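You operate a simulated robot arm through the tools that you are given. There is no shell and no other tool. Be economical: measure what you need, move in short steps, check, and stop when the job is done.

The job below is to be done with a simulated two-armed robot. You get a single attempt, and the scene is never put back.

JOB
Put one scoop of pellets in jar 65 and screw its lid back on.
Fine: take them from the bucket on the table with the green scoop and lay it back. Set down upright: green scoop.
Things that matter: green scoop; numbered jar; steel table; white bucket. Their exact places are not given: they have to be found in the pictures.

It is judged by the outcome, as a careful person would: the job done as asked, and still so three seconds after it is handed in. It fails if anything else is knocked over, pushed out of place, dropped, spilled or broken. A push-on lid holds only when it is set on centred and level and pressed home; a screw cap is set on level and turned clockwise until tight.

ROBOT AND FRAMES
Two 7-joint arms with two-finger parallel grippers on one trunk, on a base that drives. Base frame: it is fixed to the floor where the robot stands at the start and does not move with it; the origin is under the middle of the robot, x ahead of it, y to its left, z up; the surface under the hand at the start is at about z = 900. Readings come in mm, rad, newtons and seconds.
The left shoulder is at the start at [70, 134, 1301], the right one opposite. With the tool pointing down near the work surface each hand reaches from about 100 to 640 mm from the robot's upright axis, wherever it stands, measured 20 degrees to its own side. Places, roughly: steel table [600, 400, 900]. Payload 1.57 kg a hand.
The tool frame of a hand sits at the grasp point between the pads (the TCP): z along the fingers, y along the line on which they close. The tips reach 30 mm beyond it. Largest opening 80 mm; finger width 17, thickness 12; the body of the gripper, 40 by 82 mm, starts 80 mm behind the TCP.
Orientation is that of the tool frame in the base frame, as [roll, pitch, yaw] about the fixed x, y, z axes, in that order (R = Rz(yaw) Ry(pitch) Rx(roll)). With the fingers straight down and closing along the base's y, the tool's x points along the base's -x, its y along +y and its z along -z.

CONTROLS
- The arms move only by the tool nudge_tool. It takes "left_commands", "right_commands" or both (then of equal length, played together; a hand with none holds still); each is a list of rows, each a list of 7 numbers: the shift along the base's x, y, z in m, then the turn, a rotation vector about the base's x, y, z in rad, then the gripper command, from -1 (shut) to 1 (fully open), values between in proportion. In form: [[x, y, z, rx, ry, rz, claw], ...]. A call has 1 to 10 rows; each row is the pose to reach, as a shift and turn from the pose commanded when the call began. Each row takes 0.2 s and may step no farther than 50 mm and 0.15 rad from the row before; otherwise, or with a gripper value out of range, the whole call is refused. A pose out of reach is approached as far as the arm can. The call stops where the force on the tool passes 40 N (or 10 N more than at its start, if that is more) or the arm is blocked; 0.2 s more then pass. The fingers move at their own pace (about 153 mm/s each) and stop on an object; they squeeze with about 36 N. The grip force told is the motor's: it shows also when the fingers shut on nothing. Time passes only in rows, and 0.2 s behind the last, so rows that repeat a pose let the fingers close. It gives the time, the measured TCP pose, the force on the tool (base axes), the opening and the grip force at its end, in the units of the frame above (readings bear some noise), with the torque about the TCP (base axes, N m) and any sound that the robot's microphone picked up, and new pictures: "pictures" is both (left out), scene, wrist or none (wrist: the cameras of the hands that moved).
- Cameras (640 x 400 px; columns grow to the right, rows downward): "scene" is now at [125.8, 6.7, 1509.3]; the picture's right is [0.09, -1.00, 0.00], its down [-0.76, -0.07, -0.65] and it looks along [0.64, 0.06, -0.76] (base axes); focal length 214 px, centre (320, 200). "left" rides on the left gripper at [72, 7, -122] in its tool frame; the picture's right is [-0.09, 1.00, 0.00], its down [-0.84, -0.08, -0.54] and it looks along [-0.54, -0.05, 0.84] (tool axes); focal length 238 px, centre (320, 200). "right" rides on the right gripper at [72, -7, -122] in its tool frame; the picture's right is [0.09, 1.00, 0.00], its down [-0.84, 0.08, -0.54] and it looks along [-0.54, 0.05, 0.84] (tool axes); focal length 238 px, centre (320, 200).
- move_column(by): slides the trunk up (or, below 0, down) by that many mm; the arms and the scene camera ride with it, the base frame stays. It gives what a move gives, with no picture.
- steer(legs): drives the robot by 1 to 6 legs, each [ahead, left, turn to the left] in mm, mm and rad, along the robot's own axes; the way and the turn of a leg run together, so that a leg with both is an arc; at most 1500 mm and 3.142 rad a leg. The arms and the cameras ride along, it lands a little off, and it stops where it bumps. It gives what a move gives, and a new picture of the scene camera.
- pan_tilt(pan, tilt): turns the head with the scene camera to pan (to the left, within 1.501 rad either way) and tilt (down, from -0.506 to 1.204), counted from straight ahead of the robot. It gives what a move gives, and a new picture of the scene camera.
- locate(camera, pixels): there is no depth. For up to 12 entries [column, row, z] of the newest picture of that camera ("zoom" is the newest enlarged one), the place [x, y] in the base frame at which the ray of that pixel passes the height z, good to about 2 mm. The clock stands still meanwhile.
- enlarge(camera, box): a new picture of the part [left, top, right, bottom] of that camera's present view, enlarged. The clock stands still meanwhile.
- close_job(): hands the job in; it is judged then, once.

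Keep the steps short. Do not move on a guess: measure, check each grasp and each placing, and mend mistakes. In all there are 80 turns and 260 pictures (those below and enlarged ones count). Leave the grippers open and the arms clear of the work at the hand-in unless told otherwise, and finish with a single line.

The tools are called after "Emit:" as name(argument=value, ...) on one line, values as JSON. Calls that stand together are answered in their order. nudge_tool: Moves the arms, as the interface text tells. Its arguments: {"type":"object","properties":{"left_commands":{"type":"array"},"right_commands":{"type":"array"},"pictures":{"type":"string","enum":["both","scene","wrist","none"]}},"required":[]} The other tools are called the same way: move_column (by) slides the trunk up or down; steer (legs) drives the base; pan_tilt (pan, tilt) turns the head that bears the scene camera; locate (camera, pixels) gives the place at which the rays of pixels pass given heights; enlarge (camera, box) takes an enlarged picture of a part of a camera's view; close_job () hands the job in.

At the start:

```text
time: 0.0
left_tool_pos: [421.1, 292.1, 1310.0]
left_tcp_rot: [3.142, 0.0, -3.14]
left_ft_force: [-0.4, -0.1, -0.2]
left_moment: [0.01, 0.0, -0.02]
left_gripper_width: 80.0
left_grip_force: 0.0
right_tool_pos: [381.7, -79.8, 1311.1]
right_tcp_rot: [3.141, 0.001, 3.139]
right_ft_force: [0.6, 0.2, -1.4]
right_moment: [0.0, -0.02, 0.03]
right_gripper_width: 80.0
right_grip_force: 0.0
trunk travel left (down, up): [-875.0, 65.0]
robot x, y, heading: [2.4, -0.8, -0.002]
head pan, tilt: [0.091, 0.867]
```

scene: 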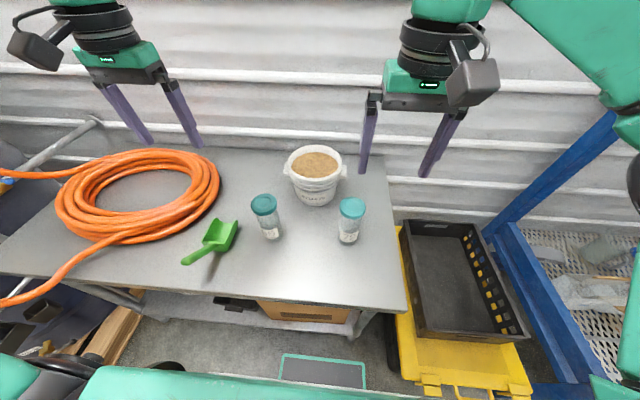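
right: 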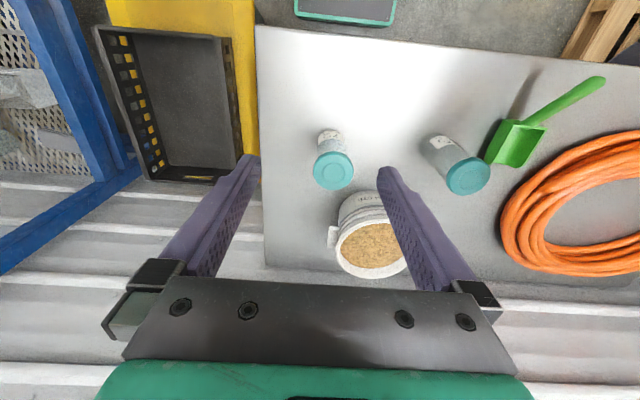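
left: 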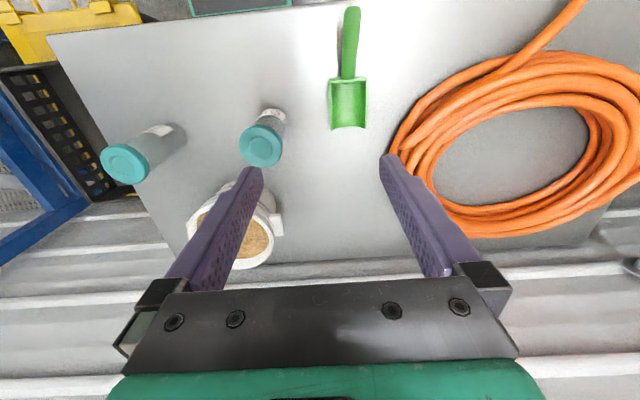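

I see two jars with teal lids at about (267,215) and (350,218), the bucket at (315,175) and the green scoop at (215,240). I'll enlarge to read the numbers and shapes.

Emit:
enlarge(camera="scene", box=[240, 180, 380, 260])

Emit:
enlarge(camera="scene", box=[170, 140, 360, 275])

Emit:
locate(camera="scene", pixels=[[185, 262, 900], [225, 235, 900], [272, 237, 900], [348, 241, 900], [318, 205, 900], [265, 204, 980], [352, 207, 980], [315, 163, 1000], [405, 311, 900], [385, 156, 900]])

```text
4.57 times, centred on (310, 220) of scene
```

zoom: 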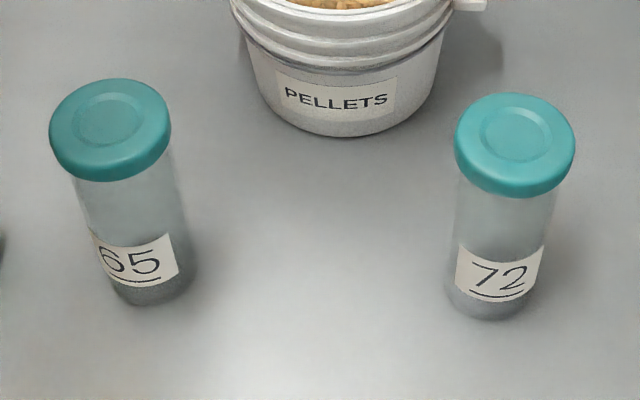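

```text
2.96 times, centred on (265, 208) of scene
```

zoom: 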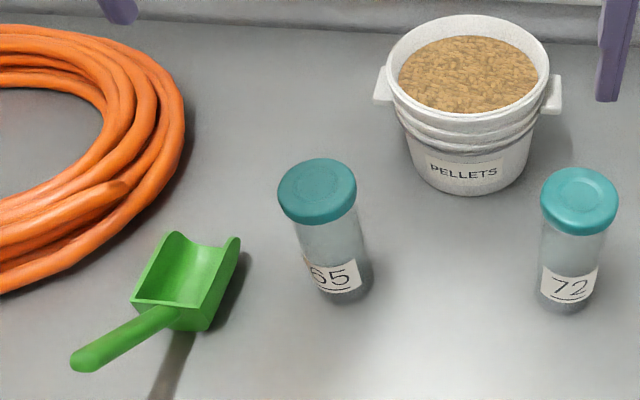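

```text
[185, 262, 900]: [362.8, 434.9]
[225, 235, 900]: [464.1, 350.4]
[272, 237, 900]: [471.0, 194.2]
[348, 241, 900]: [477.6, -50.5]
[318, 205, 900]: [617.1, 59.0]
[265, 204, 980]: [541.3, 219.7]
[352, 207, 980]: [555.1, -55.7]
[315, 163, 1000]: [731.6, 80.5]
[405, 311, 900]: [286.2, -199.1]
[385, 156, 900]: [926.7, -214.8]
```

Left jar is 65. I'll triangulate heights of lids, bucket rim, scoop handle using different cameras at several heights.

Emit:
locate(camera="scene", pixels=[[264, 204, 1000], [264, 204, 1040], [264, 204, 1080], [313, 163, 1000], [313, 163, 1080], [352, 207, 1000], [352, 207, 1080], [187, 261, 900], [187, 261, 960], [213, 246, 900]])

Emit:
locate(camera="left", pixels=[[260, 148, 1000], [260, 148, 1040], [260, 148, 1080], [125, 163, 1000], [125, 163, 1080], [351, 12, 900], [351, 12, 960], [347, 78, 900], [347, 78, 940], [333, 127, 900], [365, 127, 900]])

Emit:
locate(camera="right", pixels=[[468, 176, 1000], [468, 176, 1040], [468, 176, 1080], [372, 246, 1000], [372, 246, 1080], [333, 170, 1000], [333, 170, 1080], [600, 82, 900], [600, 82, 960]])

Emit:
enlarge(camera="left", box=[220, 0, 420, 140])

Emit:
enlarge(camera="right", box=[300, 60, 620, 280])

```text
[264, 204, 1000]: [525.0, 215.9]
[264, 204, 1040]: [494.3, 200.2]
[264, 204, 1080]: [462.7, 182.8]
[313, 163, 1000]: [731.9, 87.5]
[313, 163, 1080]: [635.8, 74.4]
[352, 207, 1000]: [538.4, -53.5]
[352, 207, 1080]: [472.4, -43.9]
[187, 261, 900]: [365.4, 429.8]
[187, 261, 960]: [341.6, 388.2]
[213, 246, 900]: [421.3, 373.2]
```

```text
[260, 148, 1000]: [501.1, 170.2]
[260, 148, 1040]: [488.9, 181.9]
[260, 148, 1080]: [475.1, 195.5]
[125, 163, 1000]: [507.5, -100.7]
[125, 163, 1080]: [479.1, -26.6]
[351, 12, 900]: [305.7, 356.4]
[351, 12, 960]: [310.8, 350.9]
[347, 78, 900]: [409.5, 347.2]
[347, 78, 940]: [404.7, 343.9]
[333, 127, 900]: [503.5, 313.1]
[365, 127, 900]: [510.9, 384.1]
```

```text
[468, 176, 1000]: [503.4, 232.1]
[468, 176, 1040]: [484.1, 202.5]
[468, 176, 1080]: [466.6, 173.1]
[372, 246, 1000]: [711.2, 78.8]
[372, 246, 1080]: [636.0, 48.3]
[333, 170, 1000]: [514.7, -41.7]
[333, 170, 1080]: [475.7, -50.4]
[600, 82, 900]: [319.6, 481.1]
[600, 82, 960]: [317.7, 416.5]
```

```text
2.86 times, centred on (320, 70) of left
```

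zoom: 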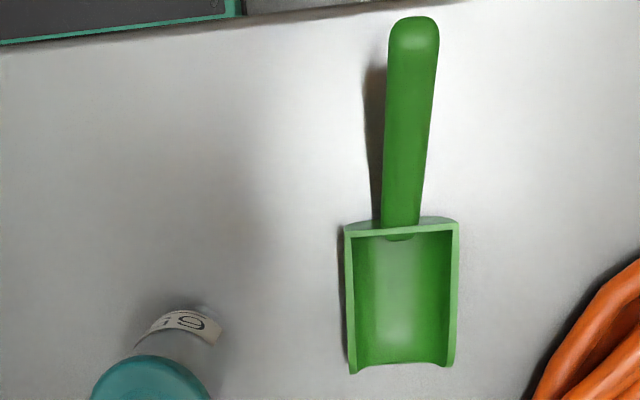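

```text
1.82 times, centred on (460, 170) of right
```

zoom: 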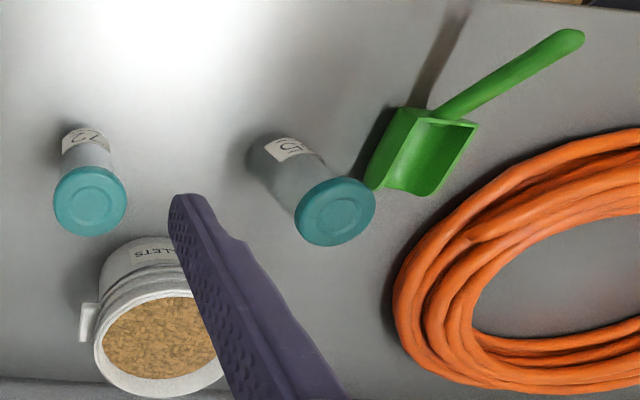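

Lid top of jar 65 triangulates to about (480,189,1060); scoop handle end about (316,345,1022). I'll look down to see how much room the base has in front of the table.

Emit:
pan_tilt(pan=0.15, tilt=1.2)

```text
time: 0.8
left_tool_pos: [421.8, 293.0, 1311.2]
left_tcp_rot: [-3.141, 0.0, 3.141]
left_ft_force: [0.3, 0.0, -0.4]
left_moment: [0.0, -0.02, -0.04]
left_gripper_width: 80.1
left_grip_force: 0.0
right_tool_pos: [380.9, -80.9, 1311.2]
right_tcp_rot: [3.141, 0.004, 3.141]
right_ft_force: [-0.1, -0.3, 0.0]
right_moment: [-0.02, 0.0, -0.01]
right_gripper_width: 80.1
right_grip_force: 0.0
trunk travel left (down, up): [-875.0, 65.0]
robot x, y, heading: [0.0, -4.6, -0.002]
head pan, tilt: [0.15, 1.201]
```

scene: 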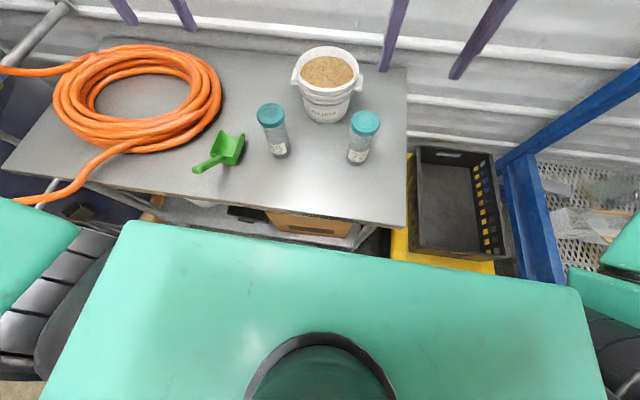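

Emit:
locate(camera="scene", pixels=[[300, 250, 250], [300, 250, 400], [300, 250, 600], [300, 215, 900], [100, 187, 900], [404, 226, 900], [272, 115, 1060], [327, 70, 1050], [327, 70, 1020], [407, 68, 900]])

Emit:
enlarge(camera="scene", box=[180, 30, 400, 180])

```text
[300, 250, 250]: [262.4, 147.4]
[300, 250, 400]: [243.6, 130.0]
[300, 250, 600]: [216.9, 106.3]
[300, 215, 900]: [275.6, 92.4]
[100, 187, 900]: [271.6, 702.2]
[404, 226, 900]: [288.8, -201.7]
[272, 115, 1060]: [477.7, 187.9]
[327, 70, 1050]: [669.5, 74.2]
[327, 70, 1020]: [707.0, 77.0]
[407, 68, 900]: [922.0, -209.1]
```

```text
2.67 times, centred on (290, 105) of scene
```

zoom: 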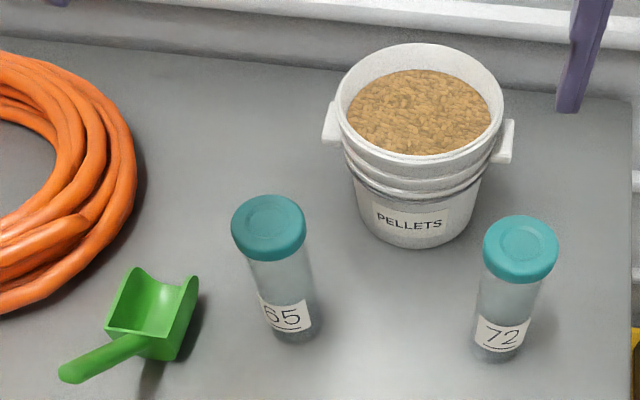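

The base front (x≈245) is already almost at the table edge (x≈275), so I'll work from here. Plan: right hand holds jar 65's body diagonally from the front-right, and the left hand unscrews the lid from above. First the right hand goes to a stand-off pose by the jar.

Emit:
nudge_tool(right_commands=[[0.005, 0.026, -0.034, 0.0428, -0.1033, 0.0918, 1], [0.009, 0.052, -0.069, 0.0856, -0.2066, 0.1835, 1], [0.014, 0.078, -0.103, 0.1284, -0.3099, 0.2753, 1], [0.018, 0.104, -0.137, 0.1713, -0.4132, 0.3671, 1], [0.023, 0.13, -0.171, 0.2141, -0.5165, 0.4588, 1], [0.028, 0.156, -0.206, 0.2569, -0.6198, 0.5506, 1], [0.032, 0.182, -0.24, 0.2997, -0.7231, 0.6423, 1], [0.037, 0.209, -0.275, 0.3425, -0.8264, 0.7341, 1]])

```text
time: 2.6
left_tool_pos: [422.3, 293.1, 1310.5]
left_tcp_rot: [-3.14, -0.001, -3.141]
left_ft_force: [0.0, -0.2, -0.6]
left_moment: [-0.04, 0.01, -0.02]
left_gripper_width: 79.8
left_grip_force: 0.1
right_tool_pos: [415.4, 130.2, 1037.1]
right_tcp_rot: [3.14, 0.874, -2.357]
right_ft_force: [0.3, -0.5, -0.5]
right_moment: [0.0, 0.03, 0.01]
right_gripper_width: 80.1
right_grip_force: 0.0
trunk travel left (down, up): [-875.0, 65.0]
robot x, y, heading: [3.5, 2.7, 0.003]
head pan, tilt: [0.15, 1.201]
```

scene: 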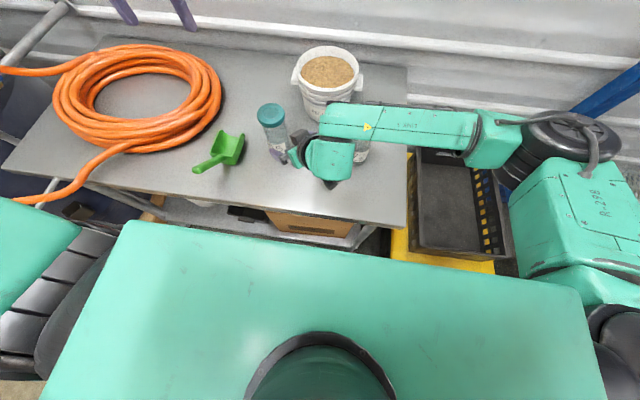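
right: 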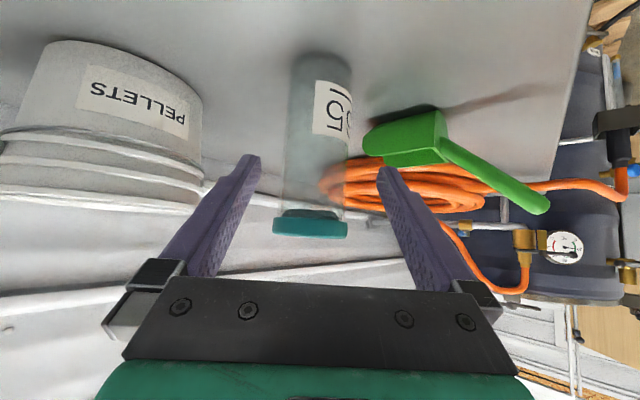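

The forearm appears to cross above jar 72; I need its height before going lower.

Emit:
locate(camera="scene", pixels=[[330, 160, 1150], [330, 160, 1200], [340, 125, 1150], [340, 125, 1200], [480, 135, 1150], [480, 135, 1250], [363, 123, 1060], [335, 185, 1100]])

Emit:
enlarge(camera="scene", box=[240, 80, 400, 200])

Emit:
locate(camera="right", pixels=[[323, 52, 900], [290, 210, 1060], [309, 225, 1060], [343, 214, 1060]])

Emit:
enlarge(camera="left", box=[0, 0, 400, 280])

```text
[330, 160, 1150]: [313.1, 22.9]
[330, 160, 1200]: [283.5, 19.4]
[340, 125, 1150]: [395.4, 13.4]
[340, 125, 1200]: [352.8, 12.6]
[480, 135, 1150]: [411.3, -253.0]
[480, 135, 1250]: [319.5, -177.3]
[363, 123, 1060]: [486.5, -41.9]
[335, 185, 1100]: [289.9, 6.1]
```

```text
3.33 times, centred on (320, 140) of scene
```

zoom: 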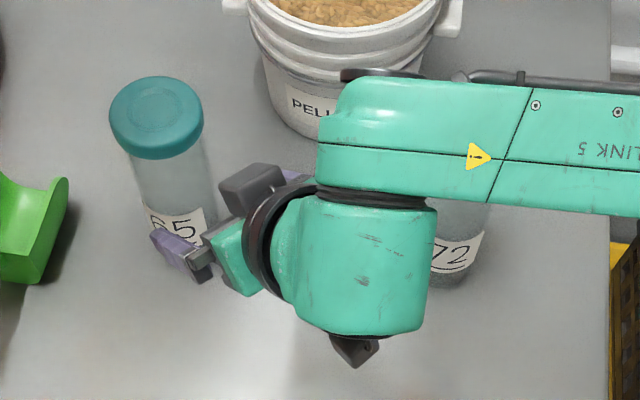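

```text
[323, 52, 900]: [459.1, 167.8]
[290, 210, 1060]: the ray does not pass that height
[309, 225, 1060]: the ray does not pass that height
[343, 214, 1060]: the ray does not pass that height
```

```text
1.43 times, centred on (200, 140) of left
```

zoom: 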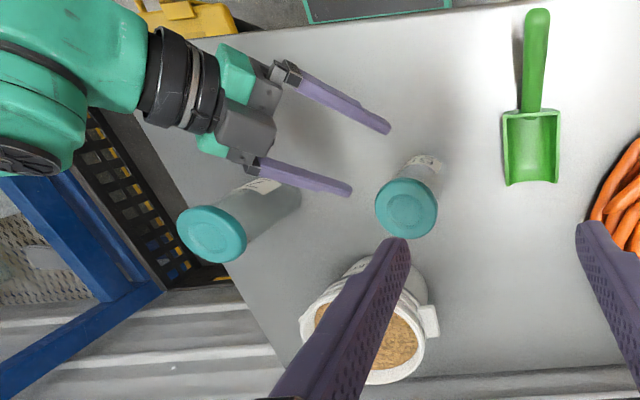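

Jar 65's near base edge confirms its centre at (479,188). I'll grip higher on the body (z≈987) to keep the forearm off jar 72, and advance halfway first.

Emit:
nudge_tool(right_commands=[[0.016, 0.015, -0.013, 0, 0, 0, 1], [0.031, 0.029, -0.025, 0, 0, 0, 1]])

Emit:
enlarge(camera="left", box=[0, 0, 400, 280])

Emit:
enlarge(camera="scene", box=[240, 80, 400, 200])

```text
time: 3.2
left_tool_pos: [423.1, 293.6, 1310.0]
left_tcp_rot: [-3.141, 0.0, 3.141]
left_ft_force: [0.6, -0.2, -0.3]
left_moment: [0.01, 0.03, -0.01]
left_gripper_width: 80.1
left_grip_force: 0.1
right_tool_pos: [449.8, 157.6, 1012.1]
right_tcp_rot: [3.14, 0.873, -2.356]
right_ft_force: [0.2, 0.3, -0.5]
right_moment: [-0.02, 0.0, 0.01]
right_gripper_width: 79.9
right_grip_force: 0.1
trunk travel left (down, up): [-875.0, 65.0]
robot x, y, heading: [2.9, 0.6, -0.004]
head pan, tilt: [0.15, 1.201]
```

scene: 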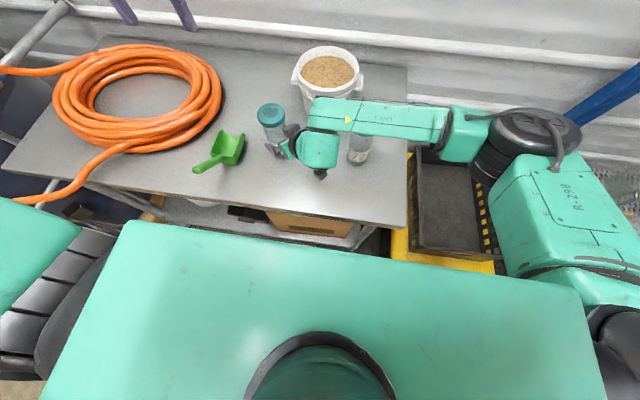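
right: 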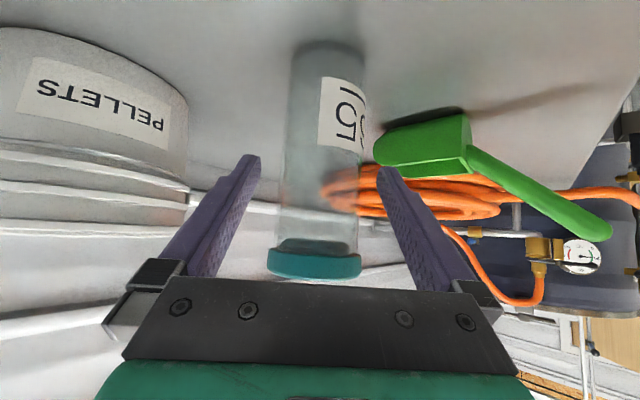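

```text
1.43 times, centred on (200, 140) of left
```

zoom: 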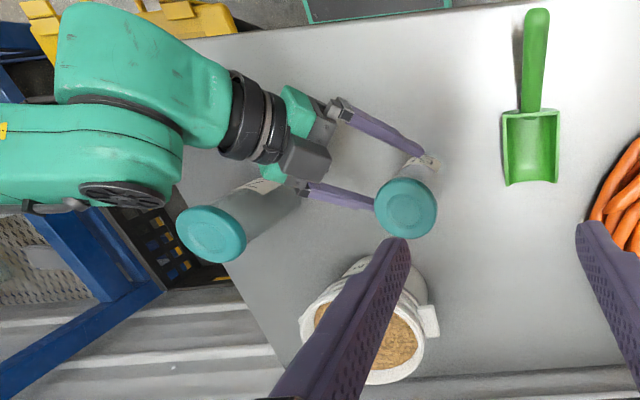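

```text
3.33 times, centred on (320, 140) of scene
```

zoom: 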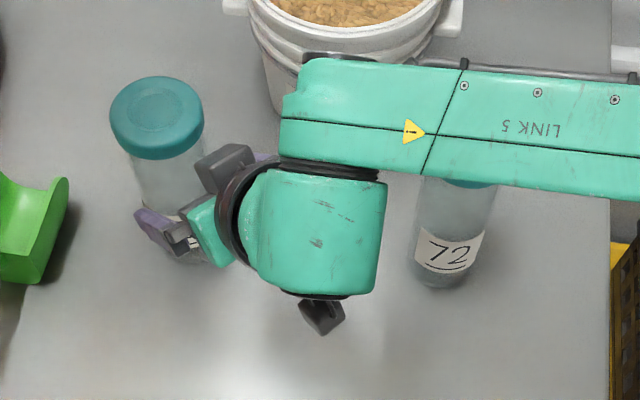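

Emit:
locate(camera="left", pixels=[[67, 134, 1100], [67, 134, 1150], [67, 134, 1200], [20, 110, 1150], [20, 110, 1200]])

Emit:
locate(camera="scene", pixels=[[326, 97, 1100], [326, 97, 1150], [326, 97, 1200], [349, 120, 1150], [349, 120, 1200]])

```text
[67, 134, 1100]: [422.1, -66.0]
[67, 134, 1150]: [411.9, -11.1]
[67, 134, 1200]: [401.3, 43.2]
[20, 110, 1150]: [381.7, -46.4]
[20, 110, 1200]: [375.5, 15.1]
```

```text
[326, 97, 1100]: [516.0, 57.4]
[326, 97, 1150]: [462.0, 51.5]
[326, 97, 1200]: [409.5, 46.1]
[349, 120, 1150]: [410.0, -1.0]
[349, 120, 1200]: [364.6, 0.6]
```

Forearm is about z≈1190, well clear of jar 72's lid (1060). Fingers straddle the jar centrally (tips at 252 and 388, jar ~320). Advance and close gently.

Emit:
nudge_tool(right_commands=[[0.015, 0.015, -0.016, 0, 0, 0, 1], [0.029, 0.03, -0.031, 0, 0, 0, 1], [0.029, 0.03, -0.031, 0, 0, 0, 0.6], [0.029, 0.03, -0.031, 0, 0, 0, 0.3], [0.029, 0.03, -0.031, 0, 0, 0, -0.2], [0.029, 0.03, -0.031, 0, 0, 0, -0.2]])

Emit:
enlarge(camera="left", box=[100, 60, 400, 280])

```text
time: 4.6
left_tool_pos: [422.3, 292.3, 1311.1]
left_tcp_rot: [-3.141, 0.0, -3.141]
left_ft_force: [-0.1, 0.8, 1.0]
left_moment: [-0.03, 0.0, 0.0]
left_gripper_width: 80.1
left_grip_force: 0.0
right_tool_pos: [477.5, 188.7, 981.0]
right_tcp_rot: [3.138, 0.874, -2.357]
right_ft_force: [-0.4, -0.3, -0.6]
right_moment: [0.02, 0.0, -0.05]
right_gripper_width: 61.7
right_grip_force: 36.2
trunk travel left (down, up): [-875.0, 65.0]
robot x, y, heading: [-2.3, -0.4, 0.002]
head pan, tilt: [0.15, 1.201]
```

scene: 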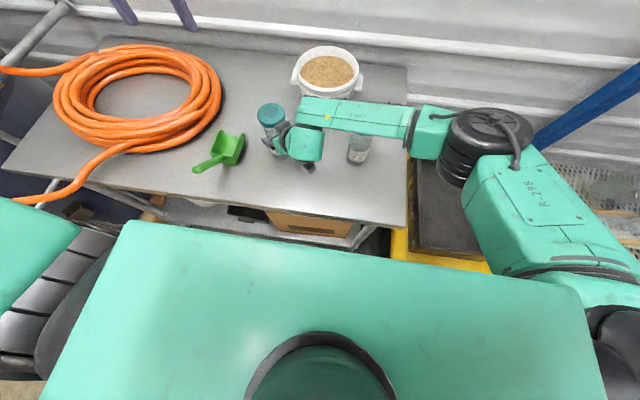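
right: 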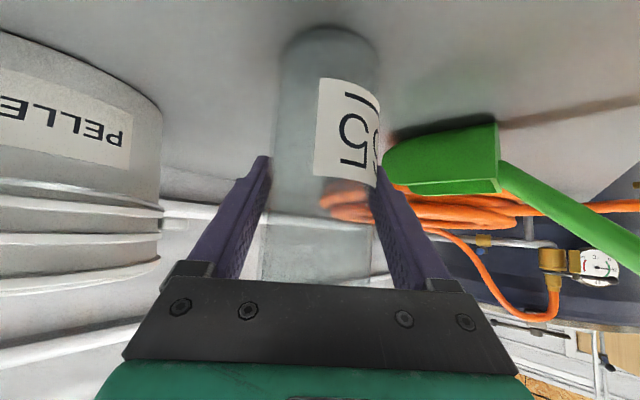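

```text
1.82 times, centred on (250, 170) of left
```

zoom: 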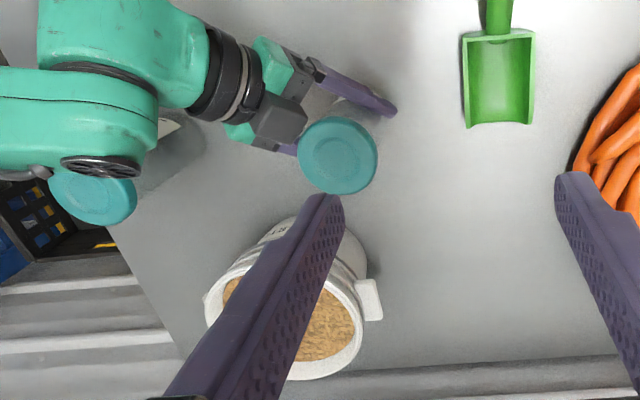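

Jar 65 is held (61.7 mm). Now the left hand goes to hover above the lid, pre-rotated clockwise so the unscrewing can run counter-clockwise.

Emit:
nudge_tool(left_commands=[[0.01, -0.017, -0.025, 0, 0, -0.13, 1], [0.019, -0.035, -0.05, 0, 0, -0.26, 1], [0.028, -0.052, -0.075, 0, 0, -0.39, 1], [0.037, -0.07, -0.1, 0, 0, -0.52, 1], [0.047, -0.087, -0.125, 0, 0, -0.65, 1], [0.056, -0.1045, -0.15, 0, 0, -0.78, 1], [0.056, -0.1045, -0.15, 0, 0, -0.9, 1]])

Emit:
enlarge(camera="left", box=[200, 100, 440, 250])

```text
time: 6.2
left_tool_pos: [479.4, 188.9, 1159.8]
left_tcp_rot: [3.141, 0.0, 2.238]
left_ft_force: [-0.7, -0.8, 0.1]
left_moment: [0.0, -0.01, -0.01]
left_gripper_width: 80.0
left_grip_force: 0.1
right_tool_pos: [478.0, 188.7, 981.4]
right_tcp_rot: [3.139, 0.874, -2.357]
right_ft_force: [0.4, -1.0, -0.4]
right_moment: [0.0, 0.0, 0.01]
right_gripper_width: 61.1
right_grip_force: 35.7
trunk travel left (down, up): [-875.0, 65.0]
robot x, y, heading: [-1.4, 1.7, 0.003]
head pan, tilt: [0.15, 1.201]
```

scene: 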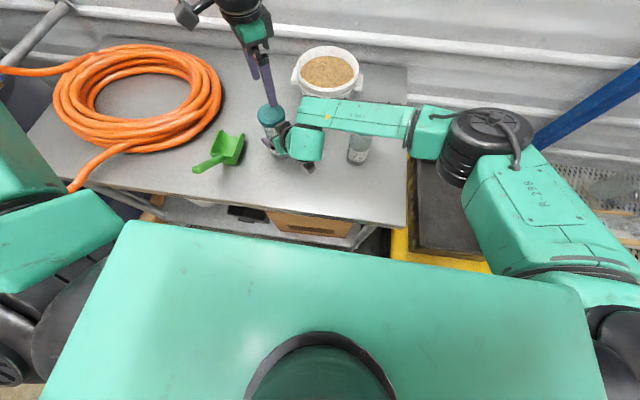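
left: 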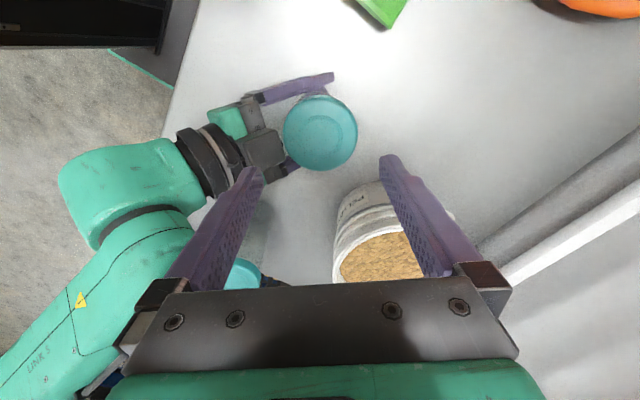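

```text
2.67 times, centred on (320, 175) of left
```

zoom: 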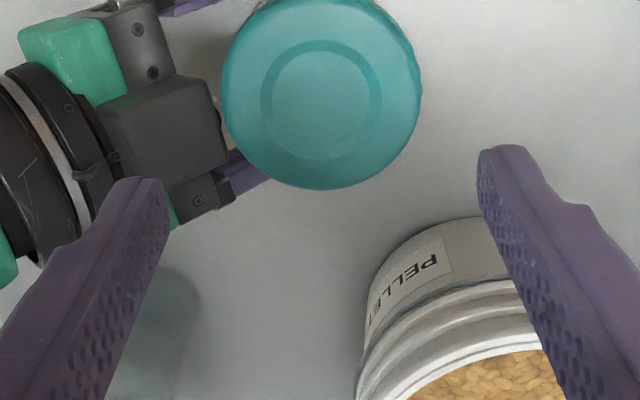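

Locate the lid's edge points to get its centre and diameter.

Emit:
locate(camera="left", pixels=[[283.5, 131, 1055], [357.5, 131, 1055], [320, 130, 1060], [320, 95, 1060], [318, 170, 1045], [320, 132, 1060]])

Emit:
locate(camera="zoom", pixels=[[222, 85, 1055], [421, 85, 1055], [321, 90, 1060], [321, 85, 1060]])

Emit:
enlarge(camera="scene", box=[230, 80, 330, 180])

```text
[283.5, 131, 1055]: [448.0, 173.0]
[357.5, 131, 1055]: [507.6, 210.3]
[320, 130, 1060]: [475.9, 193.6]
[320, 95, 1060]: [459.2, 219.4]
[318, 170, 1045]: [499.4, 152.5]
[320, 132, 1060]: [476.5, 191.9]
```

```text
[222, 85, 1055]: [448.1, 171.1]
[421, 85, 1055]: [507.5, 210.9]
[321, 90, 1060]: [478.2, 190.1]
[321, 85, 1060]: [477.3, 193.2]
```

```text
4.00 times, centred on (280, 130) of scene
```

zoom: 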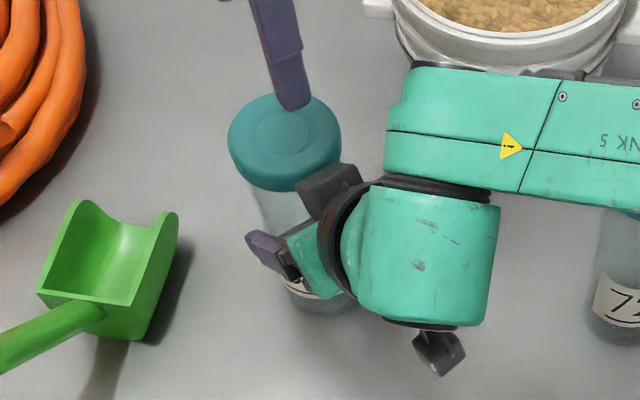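

Lid is ~71 mm wide, centred at (478,190.5), aligned with the fingers. Descend so that tips reach z≈1035, then close.

Emit:
nudge_tool(left_commands=[[-0.001, 0.0015, -0.035, 0, 0, 0, 1], [-0.001, 0.0015, -0.065, 0, 0, 0, 1], [-0.001, 0.0015, -0.083, 0, 0, 0, 1], [-0.001, 0.0015, -0.096, 0, 0, 0, 1], [-0.001, 0.0015, -0.096, 0, 0, 0, 0.5], [-0.001, 0.0015, -0.096, 0, 0, 0, 0], [-0.001, 0.0015, -0.096, 0, 0, 0, 0]])

Emit:
enlarge(camera="scene", box=[230, 80, 330, 180])

```text
time: 6.8
left_tool_pos: [479.5, 189.0, 1104.4]
left_tcp_rot: [3.135, 0.009, 2.239]
left_ft_force: [0.3, 1.5, 2.4]
left_moment: [-0.04, 0.11, -0.03]
left_gripper_width: 79.3
left_grip_force: 0.0
right_tool_pos: [478.1, 185.6, 979.4]
right_tcp_rot: [-3.141, 0.87, -2.361]
right_ft_force: [-2.9, -1.3, 0.8]
right_moment: [0.07, 0.07, 0.0]
right_gripper_width: 60.9
right_grip_force: 36.7
trunk travel left (down, up): [-875.0, 65.0]
robot x, y, heading: [0.7, -0.0, -0.001]
head pan, tilt: [0.15, 1.201]
stopped in row 3 (left hand): the force on the tool passed its limit at 62 N (the readings are from after the stop); the commanded pose is now the measured one
```

scene: 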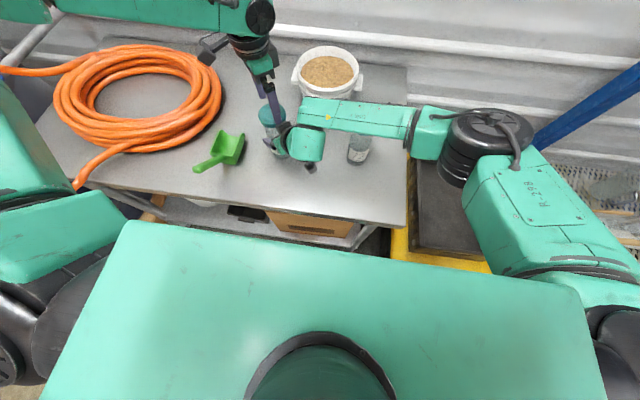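
left: 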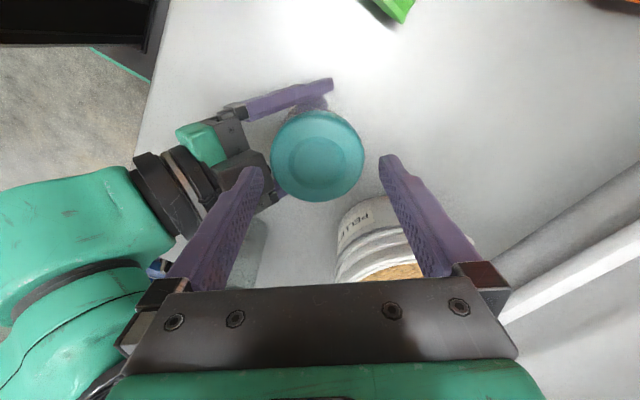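

```text
4.00 times, centred on (280, 130) of scene
```

zoom: 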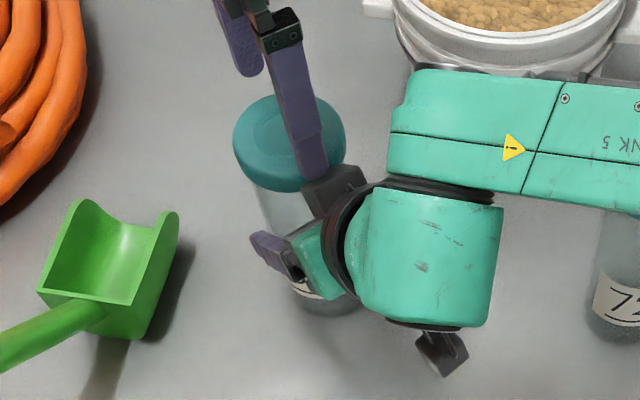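

The left finger met the right gripper's housing. I'll raise the left hand, then regrip the jar lower and further back to make room.

Emit:
nudge_tool(left_commands=[[0, 0, 0.03, 0, 0, 0, 1], [0, 0, 0.07, 0, 0, 0, 1]], right_commands=[[0, 0, 0, 0, 0, 0, -0.2], [0, 0, 0, 0, 0, 0, -0.2]], pictures="none")

Emit:
nudge_tool(right_commands=[[0, 0, 0, 0, 0, 0, 0.7], [0, 0, 0, 0, 0, 0, 1], [0, 0, 0, 0, 0, 0, 1]], pictures="both")

Emit:
enlarge(camera="left", box=[200, 60, 440, 210])

```text
time: 7.5
left_tool_pos: [478.9, 186.4, 1172.6]
left_tcp_rot: [3.135, 0.008, 2.238]
left_ft_force: [-0.3, 1.2, -0.4]
left_moment: [-0.01, 0.0, 0.01]
left_gripper_width: 80.0
left_grip_force: 0.1
right_tool_pos: [479.2, 186.2, 979.6]
right_tcp_rot: [-3.139, 0.874, -2.36]
right_ft_force: [0.5, -0.7, 4.1]
right_moment: [-0.1, 0.04, -0.01]
right_gripper_width: 61.3
right_grip_force: 36.5
trunk travel left (down, up): [-875.0, 65.0]
robot x, y, heading: [1.8, 4.1, -0.0]
head pan, tilt: [0.15, 1.201]
```

```text
time: 8.2
left_tool_pos: [479.3, 188.2, 1171.4]
left_tcp_rot: [3.136, 0.008, 2.239]
left_ft_force: [0.4, -0.3, -1.1]
left_moment: [0.02, 0.01, -0.02]
left_gripper_width: 80.1
left_grip_force: 0.1
right_tool_pos: [478.7, 185.7, 979.3]
right_tcp_rot: [-3.141, 0.872, -2.361]
right_ft_force: [-0.3, 0.5, 0.4]
right_moment: [0.01, -0.03, -0.01]
right_gripper_width: 80.2
right_grip_force: 0.1
trunk travel left (down, up): [-875.0, 65.0]
robot x, y, heading: [0.2, -0.0, -0.001]
head pan, tilt: [0.15, 1.201]
```

scene: 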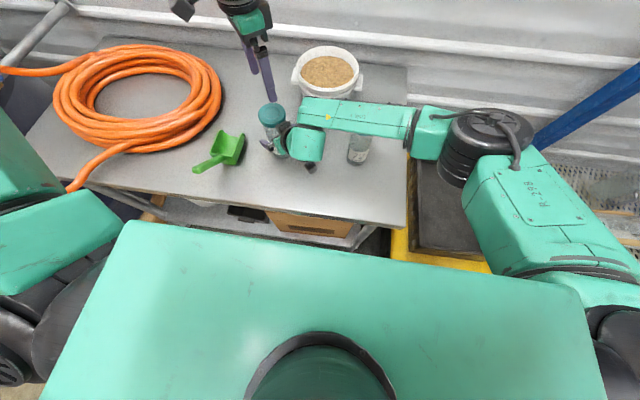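
right: 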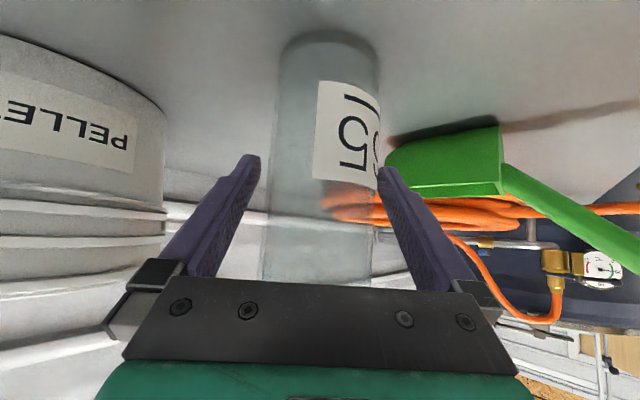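

```text
2.67 times, centred on (320, 135) of left
```

zoom: 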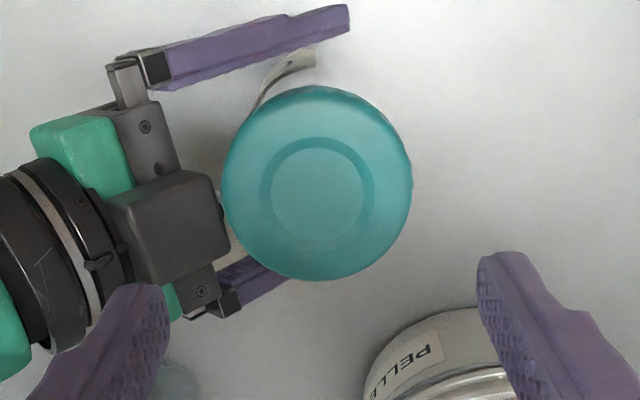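

A box on top of the right gripper was the obstacle. Lower the right hand by 45 mm, back 10 mm, flatter by 5°, then regrip.

Emit:
nudge_tool(right_commands=[[-0.0035, -0.0025, -0.015, 0.02, -0.02, 0, 1], [-0.006, -0.004, -0.03, 0.04, -0.04, 0, 1], [-0.0075, -0.0055, -0.045, 0.0617, -0.0617, 0, 1], [-0.0075, -0.0055, -0.045, 0.0617, -0.0617, 0, 0.6], [-0.0075, -0.0055, -0.045, 0.0617, -0.0617, 0, 0.3], [-0.0075, -0.0055, -0.045, 0.0617, -0.0617, 0, -0.2], [-0.0075, -0.0055, -0.045, 0.0617, -0.0617, 0, -0.2]])

Emit:
enlarge(camera="left", box=[120, 40, 440, 240])

Emit:
enlarge(camera="scene", box=[240, 80, 400, 200])

```text
time: 9.8
left_tool_pos: [480.3, 187.2, 1172.3]
left_tcp_rot: [3.134, 0.01, 2.24]
left_ft_force: [0.1, 0.3, 0.1]
left_moment: [-0.03, -0.02, -0.05]
left_gripper_width: 80.0
left_grip_force: 0.1
right_tool_pos: [473.6, 181.8, 934.3]
right_tcp_rot: [-3.141, 0.958, -2.361]
right_ft_force: [1.5, -0.9, 0.4]
right_moment: [0.0, -0.12, -0.03]
right_gripper_width: 61.1
right_grip_force: 35.7
trunk travel left (down, up): [-875.0, 65.0]
robot x, y, heading: [-1.3, 3.9, 0.001]
head pan, tilt: [0.15, 1.201]
```

scene: 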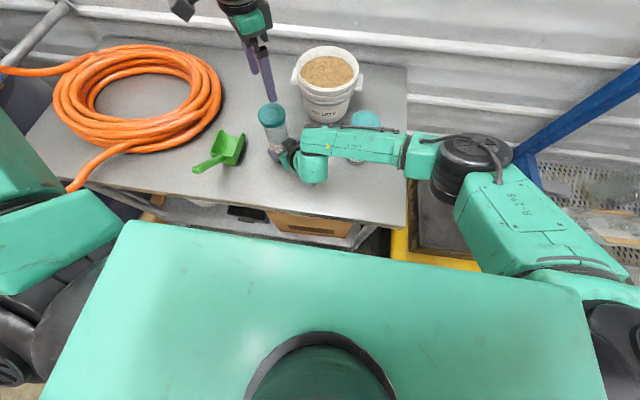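
right: 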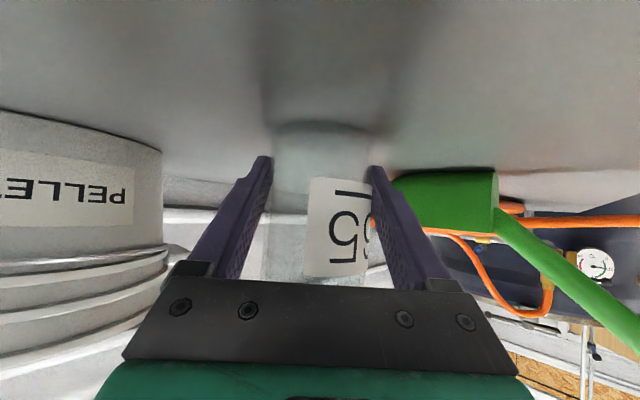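

```text
2.00 times, centred on (280, 140) of left
```

zoom: 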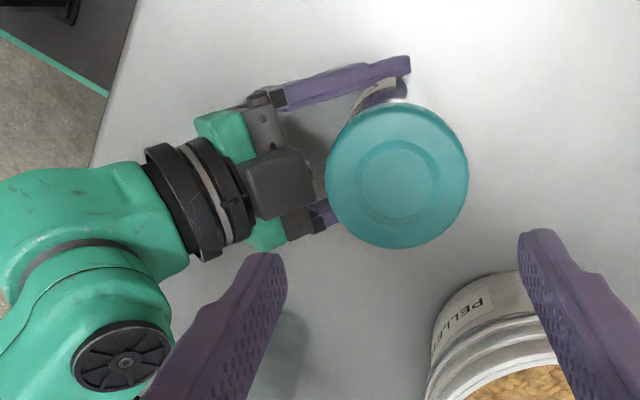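

```text
3.33 times, centred on (320, 140) of scene
```

zoom: 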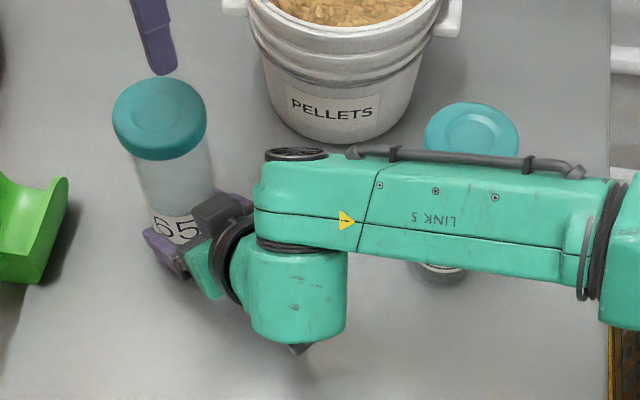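

Jar held again; jar 72 undisturbed. Measure the lid centre again from the left camera.

Emit:
locate(camera="left", pixels=[[318.5, 126, 1060], [283, 126, 1055], [354, 126, 1055]])

Emit:
locate(camera="scene", pixels=[[272, 113.5, 1060], [365.6, 120, 1060]])

```text
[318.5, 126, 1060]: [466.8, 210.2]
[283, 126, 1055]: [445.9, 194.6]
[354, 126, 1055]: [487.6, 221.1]
```

```text
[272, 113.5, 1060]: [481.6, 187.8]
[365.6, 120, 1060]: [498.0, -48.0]
```

The left picture was stale. Rotate the left hand to its start yaw and take a fresh one.

Emit:
nudge_tool(left_commands=[[0, 0, 0, 0, 0, -0.15, 1], [0, 0, 0, 0, 0, -0.3, 1], [0, 0, 0, 0, 0, -0.45, 1], [0, 0, 0, 0, 0, -0.6, 1], [0, 0, 0, 0, 0, -0.6, 1]], pictures="both")

Emit:
enlarge(camera="left", box=[200, 60, 440, 210])

```text
time: 11.1
left_tool_pos: [479.2, 188.5, 1172.2]
left_tcp_rot: [3.134, 0.008, 1.637]
left_ft_force: [0.1, -0.3, 0.4]
left_moment: [-0.02, 0.02, 0.01]
left_gripper_width: 79.8
left_grip_force: 0.0
right_tool_pos: [473.6, 181.4, 933.7]
right_tcp_rot: [-3.141, 0.958, -2.36]
right_ft_force: [0.9, -0.9, -0.4]
right_moment: [0.03, -0.13, -0.08]
right_gripper_width: 61.0
right_grip_force: 35.8
trunk travel left (down, up): [-875.0, 65.0]
robot x, y, heading: [0.6, -0.2, 0.003]
head pan, tilt: [0.15, 1.201]
```

scene: 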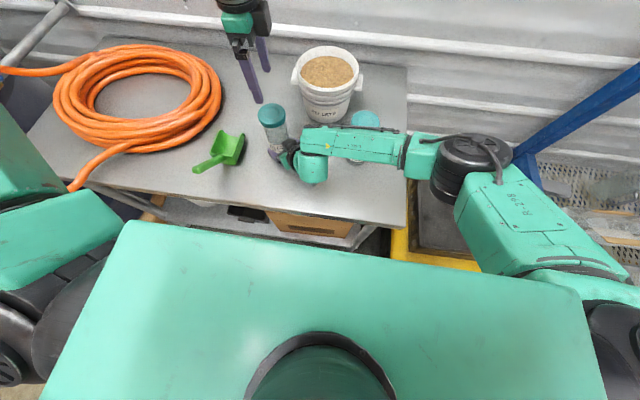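
left: 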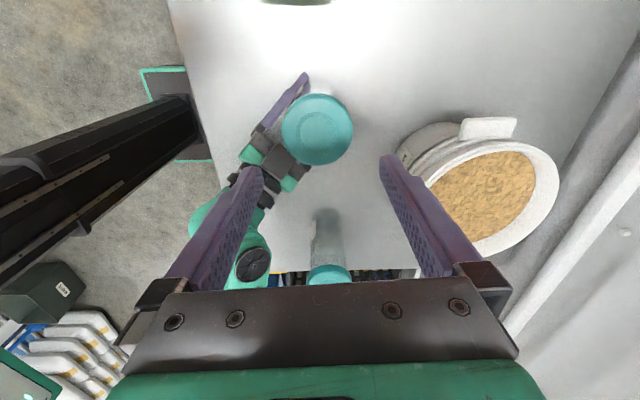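

```text
2.67 times, centred on (320, 135) of left
```

zoom: 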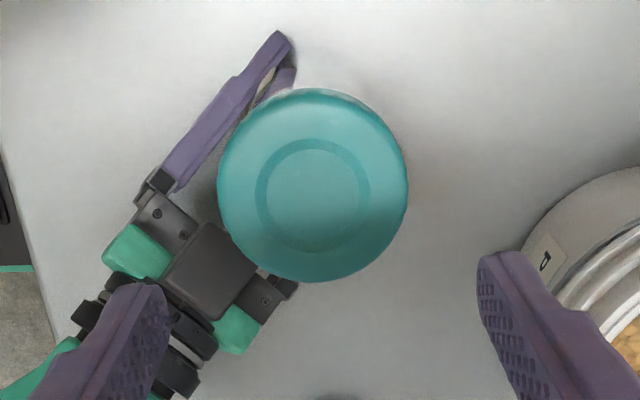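

Emit:
locate(camera="zoom", pixels=[[313, 188, 1060], [218, 185, 1055], [408, 185, 1055], [313, 185, 1060]])

Emit:
locate(camera="left", pixels=[[490, 196, 1045], [490, 196, 1030], [427, 190, 1050], [559, 200, 1050], [495, 142, 1050], [318, 272, 1060]])

```text
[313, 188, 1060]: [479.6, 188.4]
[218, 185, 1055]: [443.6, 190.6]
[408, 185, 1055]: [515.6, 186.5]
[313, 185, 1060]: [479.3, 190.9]
```

```text
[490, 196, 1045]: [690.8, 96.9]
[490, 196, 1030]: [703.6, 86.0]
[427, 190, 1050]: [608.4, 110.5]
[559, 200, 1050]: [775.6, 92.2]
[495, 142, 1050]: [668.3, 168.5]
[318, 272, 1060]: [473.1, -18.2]
```

Lid centre (479.5,189.5), under the TCP. Descend and close on the lid.

Emit:
nudge_tool(left_commands=[[0, 0.001, -0.04, 0, 0, 0, 1], [0, 0.001, -0.075, 0, 0, 0, 1], [0, 0.001, -0.092, 0, 0, 0, 1], [0, 0.001, -0.104, 0, 0, 0, 1], [0, 0.001, -0.104, 0, 0, 0, 0.6], [0, 0.001, -0.104, 0, 0, 0, 0], [0, 0.001, -0.104, 0, 0, 0, 0]])

Emit:
enlarge(camera="scene", box=[230, 80, 330, 180])

```text
time: 12.7
left_tool_pos: [480.8, 189.1, 1067.3]
left_tcp_rot: [3.137, 0.01, 1.64]
left_ft_force: [-15.2, -3.2, 5.1]
left_moment: [-0.31, 0.93, 0.07]
left_gripper_width: 67.9
left_grip_force: 36.0
right_tool_pos: [472.7, 181.3, 935.5]
right_tcp_rot: [-3.14, 0.96, -2.362]
right_ft_force: [16.0, 4.3, -2.6]
right_moment: [-0.2, 1.12, -0.19]
right_gripper_width: 61.1
right_grip_force: 35.9
trunk travel left (down, up): [-875.0, 65.0]
robot x, y, heading: [2.8, 1.3, -0.001]
head pan, tilt: [0.15, 1.201]
```

scene: 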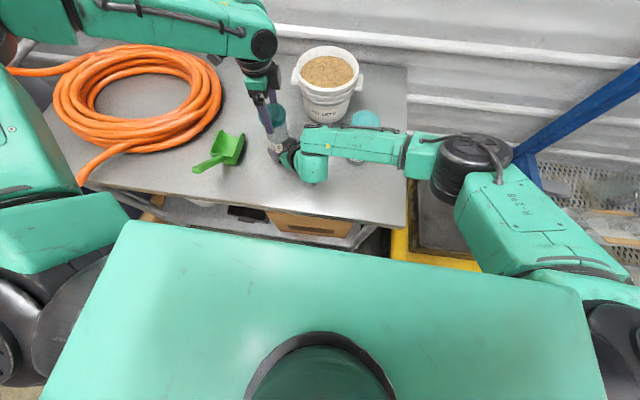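
left: 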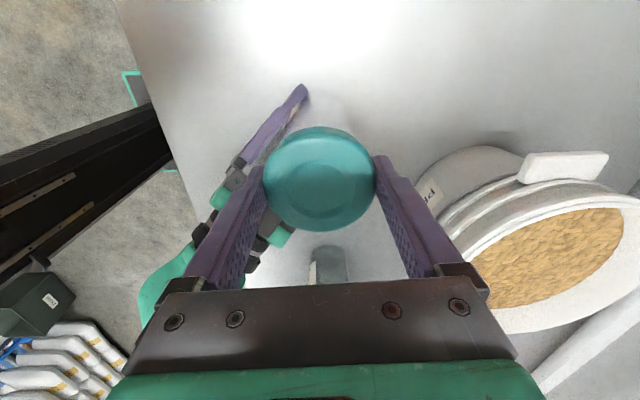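

```text
4.00 times, centred on (280, 130) of scene
```

zoom: 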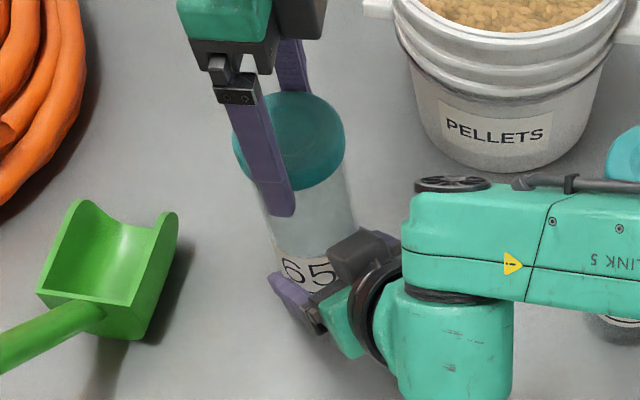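

Lid gripped (67.9 mm). Unscrew counter-clockwise 1.5 rad, with a small x correction for the side load.

Emit:
nudge_tool(left_commands=[[-0.0015, 0, 0, 0, 0, 0.15, 0], [-0.0015, 0, 0, 0, 0, 0.3, 0], [-0.0015, 0, 0, 0, 0, 0.45, 0], [-0.0015, 0, 0, 0, 0, 0.6, 0], [-0.0015, 0, 0, 0, 0, 0.75, 0], [-0.0015, 0, 0.0003, 0, 0, 0.9, 0], [-0.0015, 0, 0.0005, 0, 0, 1.05, 0], [-0.0015, 0, 0.0007, 0, 0, 1.2, 0], [-0.0015, 0, 0.0009, 0, 0, 1.35, 0], [-0.0015, 0, 0.001, 0, 0, 1.5, 0]])

Emit:
enlarge(camera="scene", box=[230, 80, 330, 180])

```text
time: 14.8
left_tool_pos: [480.6, 189.5, 1070.3]
left_tcp_rot: [3.134, 0.009, 3.141]
left_ft_force: [-11.9, -6.5, -7.9]
left_moment: [-0.18, 0.68, -0.03]
left_gripper_width: 67.7
left_grip_force: 36.0
right_tool_pos: [473.7, 181.9, 934.7]
right_tcp_rot: [3.141, 0.96, -2.361]
right_ft_force: [12.8, 6.4, 7.3]
right_moment: [-0.59, 0.93, -0.04]
right_gripper_width: 61.1
right_grip_force: 36.2
trunk travel left (down, up): [-875.0, 65.0]
robot x, y, heading: [1.5, -1.7, -0.002]
head pan, tilt: [0.15, 1.201]
```

scene: 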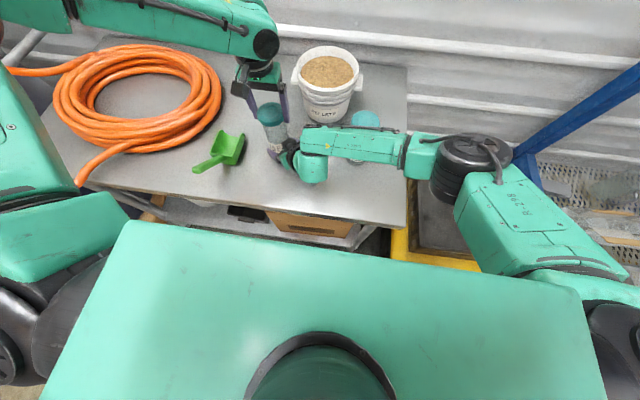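
left: 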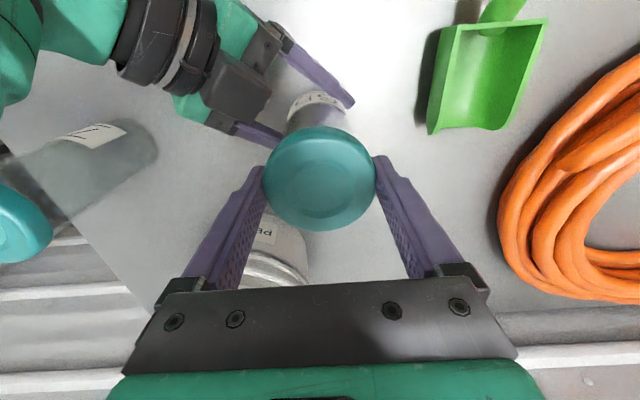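

```text
4.00 times, centred on (280, 130) of scene
```

zoom: 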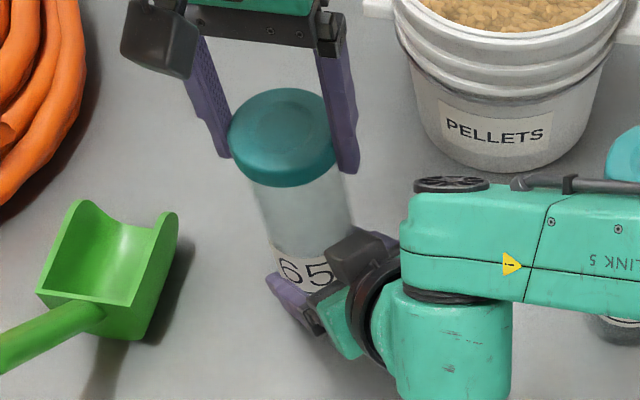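

Rotated with little torque. Open, turn back, and take another bite.

Emit:
nudge_tool(left_commands=[[0, 0, 0, 0, 0, 0, 1], [0, 0, 0, 0, 0, -0.15, 1], [0, 0, 0, 0, 0, -0.3, 1], [0, 0, 0, 0, 0, -0.45, 1], [0, 0, 0, 0, 0, -0.6, 1], [0, 0, 0, 0, 0, -0.75, 1], [0, 0, 0, 0, 0, -0.9, 1], [0, 0, 0, 0, 0, -1.05, 1], [0, 0, 0, 0, 0, -1.2, 1], [0, 0, 0, 0, 0, -1.35, 1]], pictures="wrist")

Emit:
enlarge(camera="scene", box=[230, 80, 330, 180])

```text
time: 17.1
left_tool_pos: [477.3, 188.8, 1070.3]
left_tcp_rot: [3.133, 0.008, 1.786]
left_ft_force: [-1.0, 0.4, 0.1]
left_moment: [-0.01, 0.01, 0.0]
left_gripper_width: 80.0
left_grip_force: 0.1
right_tool_pos: [471.0, 182.1, 934.5]
right_tcp_rot: [3.14, 0.96, -2.36]
right_ft_force: [-2.2, 1.4, 3.8]
right_moment: [0.18, -0.13, 0.08]
right_gripper_width: 61.4
right_grip_force: 35.9
trunk travel left (down, up): [-875.0, 65.0]
robot x, y, heading: [3.1, -0.3, -0.001]
head pan, tilt: [0.15, 1.201]
```

left: 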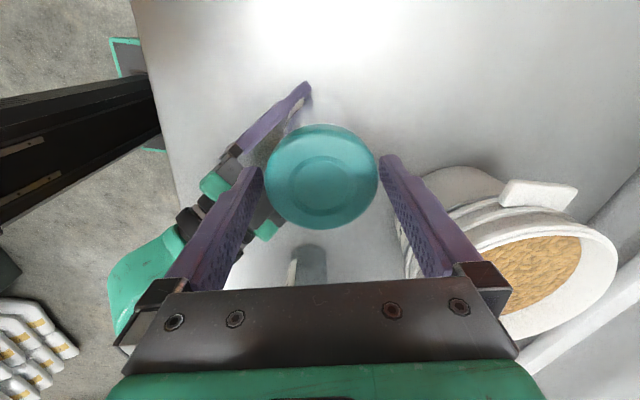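

```text
4.00 times, centred on (280, 130) of scene
```

zoom: 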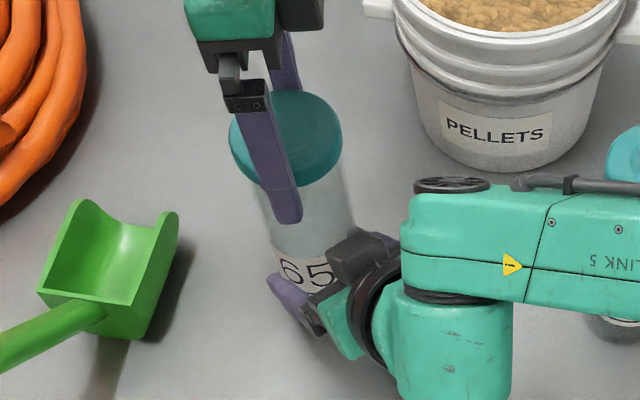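

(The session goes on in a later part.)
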